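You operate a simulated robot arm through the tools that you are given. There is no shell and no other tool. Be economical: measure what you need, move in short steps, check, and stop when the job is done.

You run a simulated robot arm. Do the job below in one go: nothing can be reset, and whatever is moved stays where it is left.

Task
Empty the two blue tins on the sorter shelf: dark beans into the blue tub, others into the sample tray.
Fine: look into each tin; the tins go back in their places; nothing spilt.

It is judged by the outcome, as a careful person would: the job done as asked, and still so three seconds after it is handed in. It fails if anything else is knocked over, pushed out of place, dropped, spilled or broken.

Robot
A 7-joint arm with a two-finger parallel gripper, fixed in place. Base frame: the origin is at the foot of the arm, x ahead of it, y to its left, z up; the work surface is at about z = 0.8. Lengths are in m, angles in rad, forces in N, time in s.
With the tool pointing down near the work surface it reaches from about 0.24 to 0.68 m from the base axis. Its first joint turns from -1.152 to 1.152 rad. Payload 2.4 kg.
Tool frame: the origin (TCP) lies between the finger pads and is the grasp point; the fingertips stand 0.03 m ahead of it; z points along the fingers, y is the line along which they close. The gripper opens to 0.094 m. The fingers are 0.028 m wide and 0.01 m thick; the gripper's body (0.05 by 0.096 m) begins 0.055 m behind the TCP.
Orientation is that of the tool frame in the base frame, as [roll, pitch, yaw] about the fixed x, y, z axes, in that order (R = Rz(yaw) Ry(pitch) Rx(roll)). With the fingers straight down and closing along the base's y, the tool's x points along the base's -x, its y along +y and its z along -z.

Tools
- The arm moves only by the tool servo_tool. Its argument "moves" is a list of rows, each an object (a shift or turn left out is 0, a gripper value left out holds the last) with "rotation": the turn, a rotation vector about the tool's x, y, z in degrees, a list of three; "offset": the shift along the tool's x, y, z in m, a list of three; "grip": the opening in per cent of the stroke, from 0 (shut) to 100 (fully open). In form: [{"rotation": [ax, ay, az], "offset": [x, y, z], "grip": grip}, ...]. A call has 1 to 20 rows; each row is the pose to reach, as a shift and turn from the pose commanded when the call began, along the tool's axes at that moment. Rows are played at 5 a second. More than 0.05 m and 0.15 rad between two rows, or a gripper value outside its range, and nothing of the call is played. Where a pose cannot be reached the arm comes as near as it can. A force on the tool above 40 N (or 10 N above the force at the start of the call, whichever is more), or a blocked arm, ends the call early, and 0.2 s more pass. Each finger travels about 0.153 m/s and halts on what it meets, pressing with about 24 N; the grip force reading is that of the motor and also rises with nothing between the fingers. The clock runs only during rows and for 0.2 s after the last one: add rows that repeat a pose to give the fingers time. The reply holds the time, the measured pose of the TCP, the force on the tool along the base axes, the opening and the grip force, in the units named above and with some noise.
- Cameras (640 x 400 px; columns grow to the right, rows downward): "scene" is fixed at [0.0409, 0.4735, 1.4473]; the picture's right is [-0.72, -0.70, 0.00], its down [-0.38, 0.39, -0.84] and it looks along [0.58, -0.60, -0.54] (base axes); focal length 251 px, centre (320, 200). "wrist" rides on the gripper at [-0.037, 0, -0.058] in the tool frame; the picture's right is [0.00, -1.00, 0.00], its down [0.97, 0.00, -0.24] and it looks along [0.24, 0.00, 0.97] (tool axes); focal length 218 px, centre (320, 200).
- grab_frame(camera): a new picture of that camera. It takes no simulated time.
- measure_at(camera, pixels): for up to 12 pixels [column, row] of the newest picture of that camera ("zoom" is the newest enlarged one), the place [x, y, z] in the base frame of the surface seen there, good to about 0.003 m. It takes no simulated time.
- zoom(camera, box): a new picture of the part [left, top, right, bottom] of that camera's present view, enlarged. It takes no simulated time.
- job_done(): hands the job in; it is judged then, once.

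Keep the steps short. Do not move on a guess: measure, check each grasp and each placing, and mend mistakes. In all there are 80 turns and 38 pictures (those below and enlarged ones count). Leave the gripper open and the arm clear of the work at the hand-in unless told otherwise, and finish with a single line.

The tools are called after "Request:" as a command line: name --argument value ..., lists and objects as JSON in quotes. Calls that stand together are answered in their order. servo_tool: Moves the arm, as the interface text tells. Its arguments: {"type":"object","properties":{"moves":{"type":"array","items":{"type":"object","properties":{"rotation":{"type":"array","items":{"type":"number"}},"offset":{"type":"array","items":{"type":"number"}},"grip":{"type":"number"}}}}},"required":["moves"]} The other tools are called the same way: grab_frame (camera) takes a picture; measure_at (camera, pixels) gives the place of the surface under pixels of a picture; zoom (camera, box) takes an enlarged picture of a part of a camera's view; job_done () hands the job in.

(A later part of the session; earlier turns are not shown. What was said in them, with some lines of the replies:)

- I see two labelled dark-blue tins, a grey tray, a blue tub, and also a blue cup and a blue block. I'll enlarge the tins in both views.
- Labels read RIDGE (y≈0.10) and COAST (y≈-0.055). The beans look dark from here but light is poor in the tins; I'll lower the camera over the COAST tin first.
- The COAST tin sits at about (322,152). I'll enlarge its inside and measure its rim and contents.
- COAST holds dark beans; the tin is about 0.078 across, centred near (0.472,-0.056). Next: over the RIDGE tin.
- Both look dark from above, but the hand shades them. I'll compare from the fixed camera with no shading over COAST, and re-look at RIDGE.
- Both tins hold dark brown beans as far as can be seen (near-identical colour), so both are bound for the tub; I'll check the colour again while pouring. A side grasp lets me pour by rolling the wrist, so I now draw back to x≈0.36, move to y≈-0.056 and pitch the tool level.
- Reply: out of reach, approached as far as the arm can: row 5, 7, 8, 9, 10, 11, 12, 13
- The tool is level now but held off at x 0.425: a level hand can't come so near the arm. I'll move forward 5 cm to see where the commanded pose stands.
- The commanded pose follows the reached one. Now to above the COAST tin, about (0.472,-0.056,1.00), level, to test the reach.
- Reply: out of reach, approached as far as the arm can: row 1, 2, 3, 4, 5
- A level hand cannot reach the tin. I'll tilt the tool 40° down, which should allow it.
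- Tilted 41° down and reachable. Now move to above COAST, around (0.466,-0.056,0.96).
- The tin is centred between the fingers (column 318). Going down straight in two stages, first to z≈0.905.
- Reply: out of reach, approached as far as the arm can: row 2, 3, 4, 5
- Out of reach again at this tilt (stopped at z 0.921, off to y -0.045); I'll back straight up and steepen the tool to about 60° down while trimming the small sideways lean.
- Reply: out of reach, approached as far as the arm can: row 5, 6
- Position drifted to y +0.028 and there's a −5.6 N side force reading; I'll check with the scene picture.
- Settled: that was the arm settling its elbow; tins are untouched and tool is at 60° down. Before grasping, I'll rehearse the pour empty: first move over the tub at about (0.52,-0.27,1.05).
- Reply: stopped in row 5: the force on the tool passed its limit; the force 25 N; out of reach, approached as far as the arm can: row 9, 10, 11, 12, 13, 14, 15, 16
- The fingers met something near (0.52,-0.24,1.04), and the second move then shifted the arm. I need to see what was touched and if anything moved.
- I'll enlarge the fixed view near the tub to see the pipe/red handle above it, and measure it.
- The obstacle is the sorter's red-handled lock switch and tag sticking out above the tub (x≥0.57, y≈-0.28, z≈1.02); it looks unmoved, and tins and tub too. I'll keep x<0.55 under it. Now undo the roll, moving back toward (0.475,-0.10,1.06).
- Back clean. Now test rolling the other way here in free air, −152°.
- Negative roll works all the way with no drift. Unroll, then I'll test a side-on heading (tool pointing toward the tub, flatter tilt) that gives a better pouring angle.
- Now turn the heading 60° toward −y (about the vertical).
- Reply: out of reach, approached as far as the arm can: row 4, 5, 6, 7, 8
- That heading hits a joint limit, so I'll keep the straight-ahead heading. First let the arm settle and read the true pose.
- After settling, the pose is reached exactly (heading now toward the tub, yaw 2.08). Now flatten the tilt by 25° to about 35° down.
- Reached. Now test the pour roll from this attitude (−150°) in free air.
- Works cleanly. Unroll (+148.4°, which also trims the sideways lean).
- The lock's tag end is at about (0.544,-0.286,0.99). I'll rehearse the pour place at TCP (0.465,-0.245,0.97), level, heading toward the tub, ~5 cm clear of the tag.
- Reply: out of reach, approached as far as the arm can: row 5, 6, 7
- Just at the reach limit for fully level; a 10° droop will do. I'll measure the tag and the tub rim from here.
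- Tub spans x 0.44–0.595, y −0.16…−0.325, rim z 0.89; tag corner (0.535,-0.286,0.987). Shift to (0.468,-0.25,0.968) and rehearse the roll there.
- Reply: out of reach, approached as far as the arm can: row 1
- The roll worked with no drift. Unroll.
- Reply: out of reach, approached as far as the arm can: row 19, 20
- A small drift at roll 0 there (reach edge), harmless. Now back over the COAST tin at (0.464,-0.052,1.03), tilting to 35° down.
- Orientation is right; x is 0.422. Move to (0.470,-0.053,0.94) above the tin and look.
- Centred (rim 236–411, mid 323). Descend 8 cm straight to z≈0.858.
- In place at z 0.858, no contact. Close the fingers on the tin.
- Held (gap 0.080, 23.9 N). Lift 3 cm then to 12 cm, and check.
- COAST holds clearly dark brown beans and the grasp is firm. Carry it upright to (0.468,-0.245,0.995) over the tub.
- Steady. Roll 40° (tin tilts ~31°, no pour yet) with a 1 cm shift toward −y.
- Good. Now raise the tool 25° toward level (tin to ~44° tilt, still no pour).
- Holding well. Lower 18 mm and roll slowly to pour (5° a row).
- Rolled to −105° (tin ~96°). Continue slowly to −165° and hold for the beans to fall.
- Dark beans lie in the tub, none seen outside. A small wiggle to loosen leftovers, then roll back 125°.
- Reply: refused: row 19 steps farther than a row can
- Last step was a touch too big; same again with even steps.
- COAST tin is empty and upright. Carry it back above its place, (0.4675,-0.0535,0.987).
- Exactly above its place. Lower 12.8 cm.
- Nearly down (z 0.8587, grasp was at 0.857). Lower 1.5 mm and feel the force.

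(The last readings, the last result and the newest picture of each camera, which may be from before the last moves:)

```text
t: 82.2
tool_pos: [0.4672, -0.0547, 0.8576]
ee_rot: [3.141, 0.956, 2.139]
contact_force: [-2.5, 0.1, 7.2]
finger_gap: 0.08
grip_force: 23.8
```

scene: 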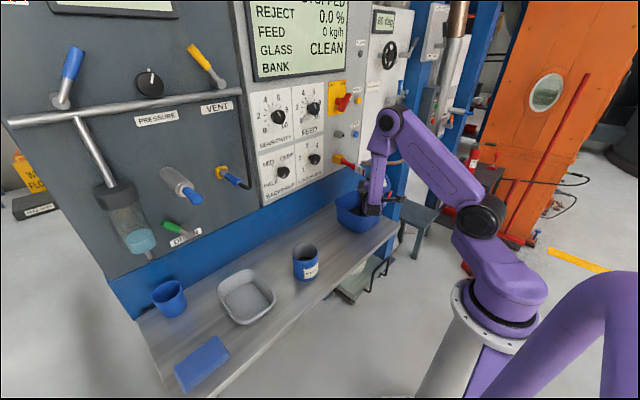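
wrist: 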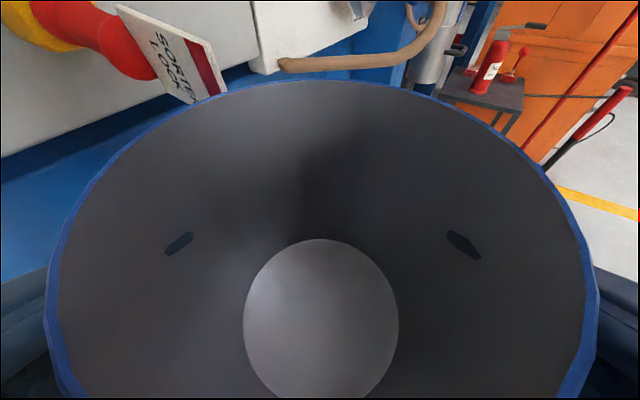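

7 N upward: it stands on the shelf. Open gently.

Request:
servo_tool --moves '[{"grip": 88}, {"grip": 95}, {"grip": 100}, {"grip": 100}]'

Request:
servo_tool --moves '[{"offset": [-0.02, 0, -0.0142]}, {"offset": [-0.049, 0, -0.0347]}, {"offset": [-0.078, 0, -0.055]}, {"offset": [-0.107, 0, -0.076]}, {"offset": [-0.107, 0, -0.076]}]'

Request:
grab_frame --camera "wrist"

```text
t: 83.2
tool_pos: [0.4687, -0.0537, 0.8569]
ee_rot: [-3.141, 0.959, 2.143]
contact_force: [-0.1, 0.2, -0.7]
finger_gap: 0.094
grip_force: 0.1
```

```text
t: 84.4
tool_pos: [0.4677, -0.0561, 0.989]
ee_rot: [-3.139, 0.954, 2.144]
contact_force: [0.1, -0.6, 0.1]
finger_gap: 0.0941
grip_force: 0.1
```

```text
12 pictures are left
```

wrist: 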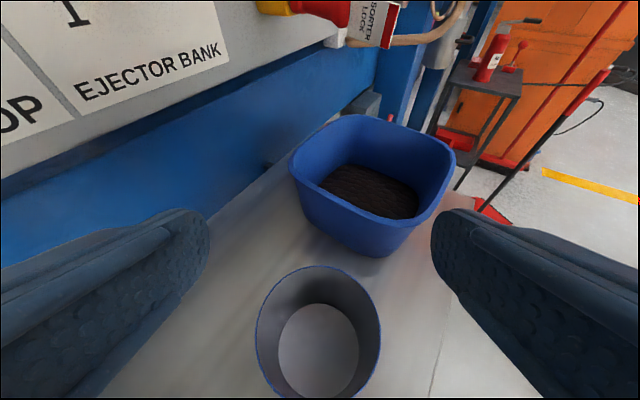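

COAST tin is empty in its place, beans in the tub. Move above RIDGE: (0.4655,0.1065,0.985).

Request:
servo_tool --moves '[{"offset": [0.02, 0.0214, -0.028]}, {"offset": [0.04, 0.0428, -0.056]}, {"offset": [0.06, 0.0641, -0.084]}, {"offset": [0.0794, 0.0855, -0.1124]}, {"offset": [0.0794, 0.0855, -0.1124]}, {"offset": [0.0794, 0.0855, -0.1124]}]'

Request:
grab_frame --camera "wrist"

Request:
measure_at --camera "wrist" --pixels '[[257, 330], [380, 330], [318, 266], [318, 345]]'

```text
t: 85.8
tool_pos: [0.4663, 0.1075, 0.9886]
ee_rot: [3.141, 0.956, 2.142]
contact_force: [0.5, 0.8, 0.9]
finger_gap: 0.0939
grip_force: 0.1
```

```text
11 pictures are left
```

wrist: 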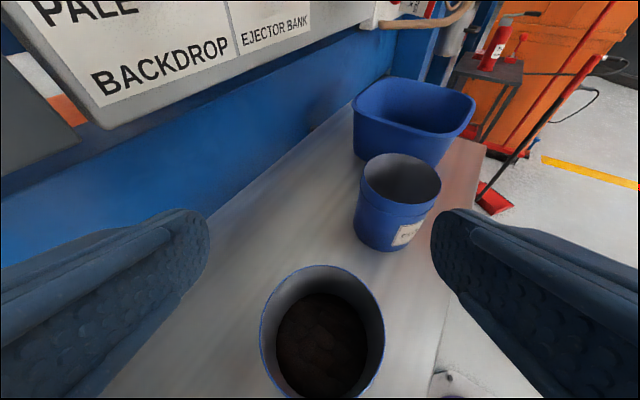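

```text
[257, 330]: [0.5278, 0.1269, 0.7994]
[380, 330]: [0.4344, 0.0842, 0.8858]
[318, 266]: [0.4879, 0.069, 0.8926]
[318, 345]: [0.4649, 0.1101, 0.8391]
```

Beans again dark. Tin is centred (mid column 322). Descend 13.1 cm.

Request:
servo_tool --moves '[{"offset": [0.024, -0.001, 0.017]}, {"offset": [0.048, -0.001, 0.034]}, {"offset": [0.07, -0.001, 0.0495]}, {"offset": [0.09, -0.001, 0.0636]}, {"offset": [0.107, -0.001, 0.0757]}, {"offset": [0.107, -0.001, 0.0757]}, {"offset": [0.107, -0.001, 0.0757]}]'

Request:
servo_tool --moves '[{"grip": 85}, {"grip": 80}, {"grip": 70}, {"grip": 70}, {"grip": 70}]'

```text
t: 87.4
tool_pos: [0.4655, 0.108, 0.8579]
ee_rot: [-3.141, 0.954, 2.142]
contact_force: [0.0, -1.1, -0.4]
finger_gap: 0.0939
grip_force: 0.0
```

```text
t: 88.6
tool_pos: [0.4635, 0.1073, 0.8576]
ee_rot: [-3.141, 0.957, 2.142]
contact_force: [-0.6, -0.7, 0.6]
finger_gap: 0.0818
grip_force: 23.9
```

Held (gap 0.082, 23.9 N). Lift 14 cm and look inside.

Request:
servo_tool --moves '[{"offset": [-0.012, 0, -0.0087]}, {"offset": [-0.025, 0, -0.0173]}, {"offset": [-0.049, 0, -0.0347]}, {"offset": [-0.073, 0, -0.052]}, {"offset": [-0.098, 0, -0.0694]}, {"offset": [-0.114, 0, -0.081]}, {"offset": [-0.114, 0, -0.081]}, {"offset": [-0.114, 0, -0.081]}]'

Request:
grab_frame --camera "wrist"

```text
t: 90.4
tool_pos: [0.4642, 0.1102, 0.9981]
ee_rot: [-3.14, 0.956, 2.141]
contact_force: [0.2, 0.4, -1.3]
finger_gap: 0.0818
grip_force: 23.8
```

```text
10 pictures are left
```

wrist: 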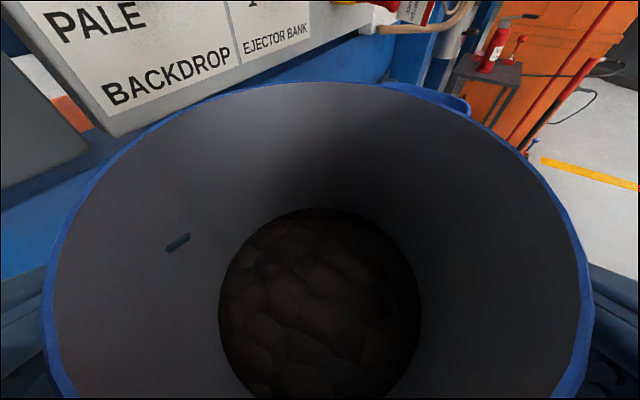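

Same dark brown beans, so the tub again. Carry upright to (0.469,-0.243,0.996).

Request:
servo_tool --moves '[{"offset": [-0.019, -0.0207, 0.0273]}, {"offset": [-0.038, -0.0414, 0.0546]}, {"offset": [-0.057, -0.0622, 0.0819]}, {"offset": [-0.0761, -0.0829, 0.1092]}, {"offset": [-0.0952, -0.1036, 0.1366]}, {"offset": [-0.1142, -0.1243, 0.1639]}, {"offset": [-0.1332, -0.1451, 0.1912]}, {"offset": [-0.1523, -0.1658, 0.2185]}, {"offset": [-0.1713, -0.1865, 0.2458]}, {"offset": [-0.1713, -0.1865, 0.2458]}, {"offset": [-0.1713, -0.1865, 0.2458]}]'

```text
t: 92.8
tool_pos: [0.469, -0.2449, 0.9931]
ee_rot: [-3.142, 0.956, 2.144]
contact_force: [-0.2, 0.6, 0.0]
finger_gap: 0.0815
grip_force: 23.9
```

Same place as before. Roll 40°, with the 1 cm shift.

Request:
servo_tool --moves '[{"offset": [-0.005, -0.0055, 0.007], "rotation": [0, 0, -8]}, {"offset": [-0.005, -0.0055, 0.007], "rotation": [0, 0, -16]}, {"offset": [-0.005, -0.0055, 0.007], "rotation": [0, 0, -24]}, {"offset": [-0.005, -0.0055, 0.007], "rotation": [0, 0, -32]}, {"offset": [-0.005, -0.0055, 0.007], "rotation": [0, 0, -40]}, {"offset": [-0.005, -0.0055, 0.007], "rotation": [0, 0, -40]}]'

Request:
servo_tool --moves '[{"rotation": [4, -4.8, 0]}, {"rotation": [8, -9.6, 0]}, {"rotation": [12, -14.4, 0]}, {"rotation": [16.1, -19.2, 0]}, {"rotation": [16.1, -19.2, 0]}]'

Request:
grab_frame --camera "wrist"

```text
t: 94.2
tool_pos: [0.4693, -0.2552, 0.9958]
ee_rot: [-2.402, 0.674, 3.111]
contact_force: [-0.1, -0.2, -1.8]
finger_gap: 0.0814
grip_force: 24.2
```

```text
t: 95.4
tool_pos: [0.4695, -0.2537, 0.9962]
ee_rot: [-1.84, 0.854, -2.777]
contact_force: [0.6, 0.1, -1.5]
finger_gap: 0.0815
grip_force: 23.5
```

```text
9 pictures are left
```

wrist: 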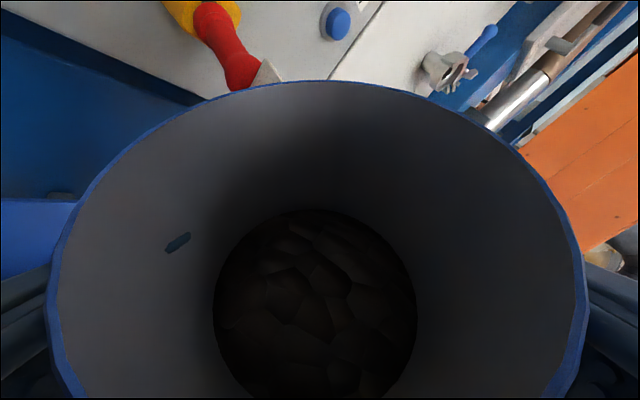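

Still all dark and well held. Lower 18 mm and pour slowly as before.

Request:
servo_tool --moves '[{"offset": [0.0136, 0.0114, 0.003]}, {"offset": [0.0136, 0.0114, 0.003], "rotation": [0, 0, -5]}, {"offset": [0.0136, 0.0114, 0.003], "rotation": [0, 0, -10]}, {"offset": [0.0136, 0.0114, 0.003], "rotation": [0, 0, -15]}, {"offset": [0.0136, 0.0114, 0.003], "rotation": [0, 0, -20]}, {"offset": [0.0136, 0.0114, 0.003], "rotation": [0, 0, -25]}, {"offset": [0.0136, 0.0114, 0.003], "rotation": [0, 0, -30]}, {"offset": [0.0136, 0.0114, 0.003], "rotation": [0, 0, -35]}, {"offset": [0.0136, 0.0114, 0.003], "rotation": [0, 0, -40]}, {"offset": [0.0136, 0.0114, 0.003], "rotation": [0, 0, -45]}, {"offset": [0.0136, 0.0114, 0.003], "rotation": [0, 0, -50]}, {"offset": [0.0136, 0.0114, 0.003], "rotation": [0, 0, -55]}, {"offset": [0.0136, 0.0114, 0.003], "rotation": [0, 0, -60]}, {"offset": [0.0136, 0.0114, 0.003], "rotation": [0, 0, -65]}, {"offset": [0.0136, 0.0114, 0.003], "rotation": [0, 0, -65]}]'

Request:
servo_tool --moves '[{"rotation": [0, 0, -5]}, {"rotation": [0, 0, -10]}, {"rotation": [0, 0, -15]}, {"rotation": [0, 0, -20]}, {"rotation": [0, 0, -25]}, {"rotation": [0, 0, -30]}, {"rotation": [0, 0, -35]}, {"rotation": [0, 0, -40]}, {"rotation": [0, 0, -45]}, {"rotation": [0, 0, -50]}, {"rotation": [0, 0, -55]}, {"rotation": [0, 0, -60]}, {"rotation": [0, 0, -60]}, {"rotation": [0, 0, -60]}, {"rotation": [0, 0, -60]}, {"rotation": [0, 0, -60]}]'

Request:
zoom --camera "scene" --box '[320, 140, 420, 240]'

```text
t: 98.6
tool_pos: [0.4693, -0.2563, 0.9764]
ee_rot: [-1.754, -0.259, -2.522]
contact_force: [0.4, 0.9, -1.1]
finger_gap: 0.0814
grip_force: 23.5
```

```text
t: 102.0
tool_pos: [0.469, -0.2547, 0.9768]
ee_rot: [-2.178, -1.254, -1.985]
contact_force: [0.1, 0.2, -0.6]
finger_gap: 0.081
grip_force: 24.0
```

```text
4.00 times, centred on (370, 190) of scene
```

zoom: 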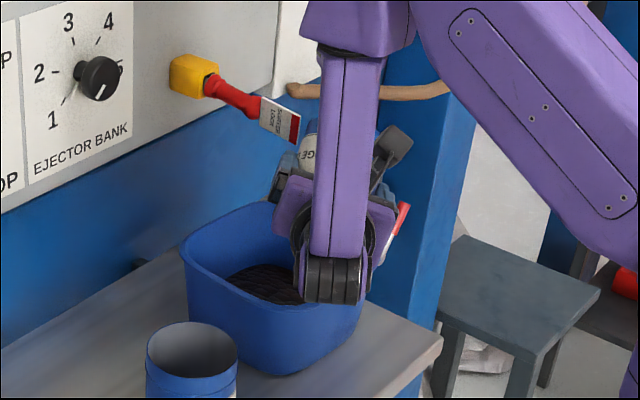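

The bean pile in the tub grew, nothing outside. Roll back with the small wiggle, lower the tilt, unroll and look inside.

Request:
servo_tool --moves '[{"rotation": [0, 0, -4]}, {"rotation": [0, 0, 3]}, {"rotation": [0, 0, -4]}, {"rotation": [0, 0, 4]}, {"rotation": [0, 0, 12]}, {"rotation": [0, 0, 20]}, {"rotation": [0, 0, 28]}, {"rotation": [0, 0, 36]}, {"rotation": [0, 0, 44]}, {"rotation": [0, 0, 52]}, {"rotation": [0, 0, 60]}, {"rotation": [0, 0, 68]}, {"rotation": [0, 0, 76]}, {"rotation": [0, 0, 84]}, {"rotation": [0, 0, 92]}, {"rotation": [0, 0, 100]}, {"rotation": [0, 0, 108]}, {"rotation": [0, 0, 116.5]}, {"rotation": [0, 0, 125]}, {"rotation": [0, 0, 125]}]'

Request:
servo_tool --moves '[{"rotation": [-4, 4.8, 0]}, {"rotation": [-8, 9.6, 0]}, {"rotation": [-12, 14.4, 0]}, {"rotation": [-16.1, 19.2, 0]}, {"rotation": [-16.1, 19.2, 0]}]'

Request:
servo_tool --moves '[{"rotation": [0, 0, 8]}, {"rotation": [0, 0, 16]}, {"rotation": [0, 0, 24]}, {"rotation": [0, 0, 32]}, {"rotation": [0, 0, 40]}, {"rotation": [0, 0, 40]}]'

Request:
grab_frame --camera "wrist"

```text
t: 106.2
tool_pos: [0.4699, -0.2539, 0.9771]
ee_rot: [-1.847, 0.856, -2.778]
contact_force: [-0.5, -0.7, -0.6]
finger_gap: 0.0808
grip_force: 23.7
```

```text
t: 107.4
tool_pos: [0.4702, -0.2555, 0.9775]
ee_rot: [-2.406, 0.676, 3.109]
contact_force: [0.2, -1.0, -0.4]
finger_gap: 0.081
grip_force: 23.8
```

```text
t: 108.8
tool_pos: [0.4705, -0.2558, 0.977]
ee_rot: [3.14, 0.955, 2.14]
contact_force: [0.3, 0.1, -0.1]
finger_gap: 0.081
grip_force: 23.7
```

```text
7 pictures are left
```

wrist: 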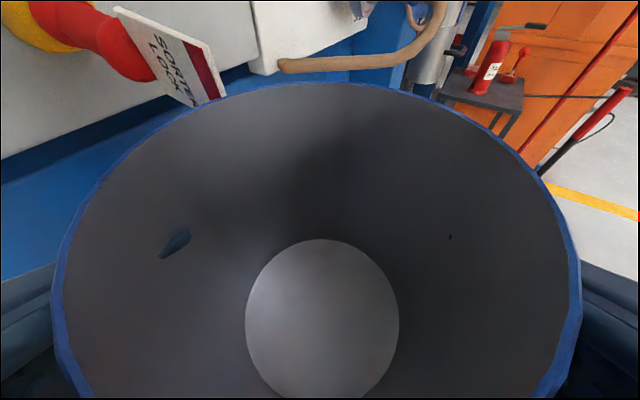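

RIDGE tin is empty. Raise and carry it back above its place (0.4645,0.1075,1.00).

Request:
servo_tool --moves '[{"offset": [-0.0188, 0, -0.0133]}, {"offset": [0.001, 0.0214, -0.0413]}, {"offset": [0.0207, 0.0427, -0.0692]}, {"offset": [0.0405, 0.0641, -0.0972]}, {"offset": [0.0602, 0.0854, -0.1251]}, {"offset": [0.0799, 0.1068, -0.1531]}, {"offset": [0.0997, 0.1281, -0.181]}, {"offset": [0.1194, 0.1495, -0.209]}, {"offset": [0.1392, 0.1708, -0.2369]}, {"offset": [0.1589, 0.1922, -0.2649]}, {"offset": [0.1589, 0.1922, -0.2649]}, {"offset": [0.1589, 0.1922, -0.2649]}]'

```text
t: 111.4
tool_pos: [0.4652, 0.1077, 1.0029]
ee_rot: [-3.141, 0.954, 2.14]
contact_force: [0.5, -0.6, -1.5]
finger_gap: 0.0808
grip_force: 23.9
```

Right above. Lower 14.3 cm to just over the shelf.

Request:
servo_tool --moves '[{"offset": [0.024, 0, 0.017]}, {"offset": [0.048, 0, 0.034]}, {"offset": [0.07, 0, 0.0495]}, {"offset": [0.09, 0, 0.0636]}, {"offset": [0.105, 0, 0.0743]}, {"offset": [0.1155, 0, 0.0817]}, {"offset": [0.1155, 0, 0.0817]}, {"offset": [0.1155, 0, 0.0817]}]'

```text
t: 113.2
tool_pos: [0.4651, 0.109, 0.8597]
ee_rot: [3.14, 0.957, 2.141]
contact_force: [-1.2, -1.7, 2.6]
finger_gap: 0.0805
grip_force: 24.2
```

A first light touch (2.6 N). Lower another 1.5 mm.

Request:
servo_tool --moves '[{"offset": [0.0012, 0, 0.0009]}, {"offset": [0.0012, 0, 0.0009]}]'

Request:
zoom --camera "scene" --box '[270, 200, 380, 300]'

```text
t: 113.8
tool_pos: [0.4645, 0.1077, 0.8589]
ee_rot: [3.141, 0.956, 2.142]
contact_force: [-5.8, -2.3, 14.7]
finger_gap: 0.0807
grip_force: 23.9
```

```text
4.00 times, centred on (325, 250) of scene
```

zoom: 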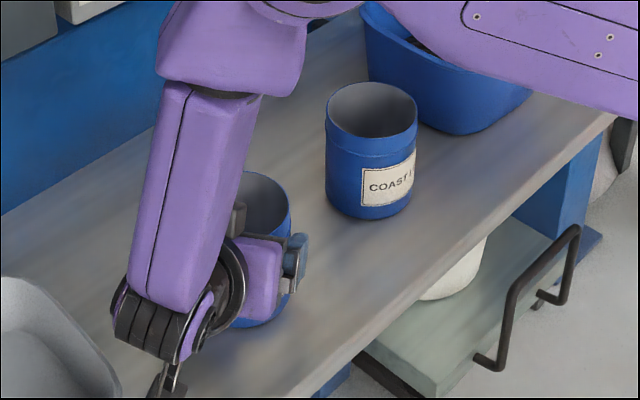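

The tin rests upright on the shelf (15 N). Open gently, then rise.

Request:
servo_tool --moves '[{"offset": [-0.0006, 0, -0.0004]}, {"offset": [-0.0006, 0, -0.0004], "grip": 90}, {"offset": [-0.0006, 0, -0.0004], "grip": 100}, {"offset": [-0.0006, 0, -0.0004], "grip": 100}, {"offset": [-0.0006, 0, -0.0004], "grip": 100}]'

Request:
servo_tool --moves '[{"offset": [-0.02, 0, -0.0142]}, {"offset": [-0.049, 0, -0.0347]}, {"offset": [-0.078, 0, -0.055]}, {"offset": [-0.107, 0, -0.076]}, {"offset": [-0.13, 0, -0.1]}, {"offset": [-0.15, 0, -0.13]}, {"offset": [-0.17, 0, -0.16]}, {"offset": [-0.17, 0, -0.16]}, {"offset": [-0.17, 0, -0.16]}]'

Request:
grab_frame --camera "scene"

Request:
grab_frame --camera "wrist"

```text
t: 115.0
tool_pos: [0.4637, 0.1086, 0.8572]
ee_rot: [-3.141, 0.955, 2.141]
contact_force: [-0.8, -0.7, -0.6]
finger_gap: 0.094
grip_force: 0.2
```

```text
t: 117.0
tool_pos: [0.4461, 0.1349, 1.0907]
ee_rot: [-3.141, 0.957, 2.141]
contact_force: [0.2, -0.1, -0.2]
finger_gap: 0.0941
grip_force: 0.0
```

```text
5 pictures are left
```

scene: 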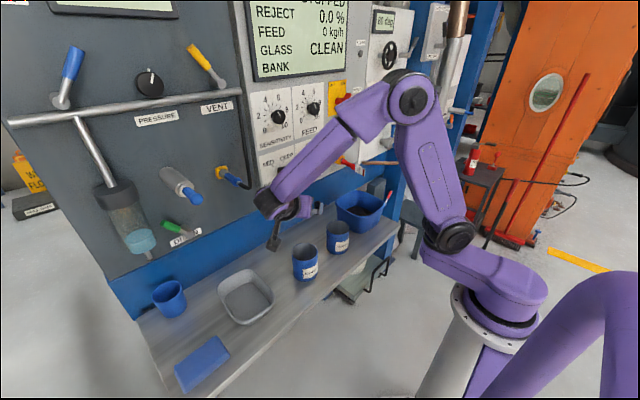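

```text
4 pictures are left
```

wrist: 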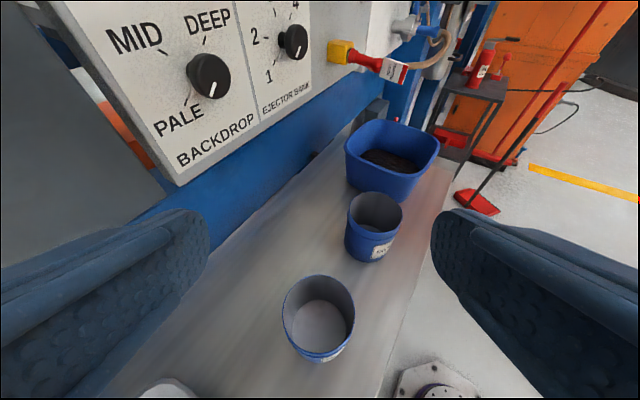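

Both tins stand empty in place and the beans are in the tub. One close check for spills and positions.

Request:
zoom --camera "scene" --box '[280, 170, 410, 290]'

Request:
measure_at --camera "scene" --pixels '[[305, 246], [337, 222], [337, 229], [305, 255], [338, 206], [360, 210]]'

```text
3.33 times, centred on (345, 230) of scene
```

zoom: 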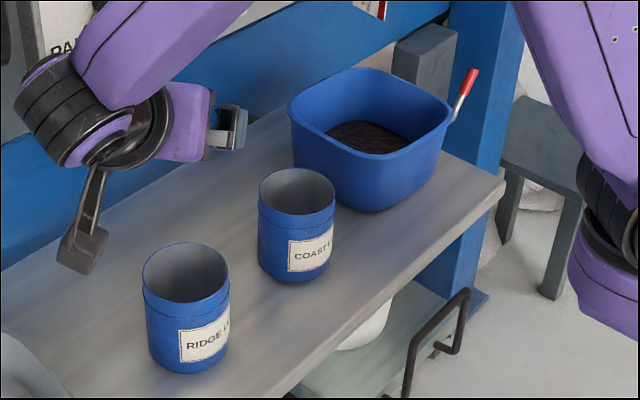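

```text
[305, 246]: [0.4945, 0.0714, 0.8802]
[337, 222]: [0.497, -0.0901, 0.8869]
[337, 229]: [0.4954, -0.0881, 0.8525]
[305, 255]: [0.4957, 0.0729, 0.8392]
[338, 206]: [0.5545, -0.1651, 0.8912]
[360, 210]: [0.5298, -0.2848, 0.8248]
```

The tins measure within about 2 mm of where they started, the tub hasn't moved, there's no spill, the gripper is open and the arm is clear. Handing in.

Request:
job_done

```text
The job is handed in.
```

Both tins (COAST and RIDGE) held dark beans, so both went into the blue tub, the sample tray stayed empty, the tins are back in place and nothing was spilt; during setup the gripper bumped something near the sorter lock handle, with no visible change afterwards.
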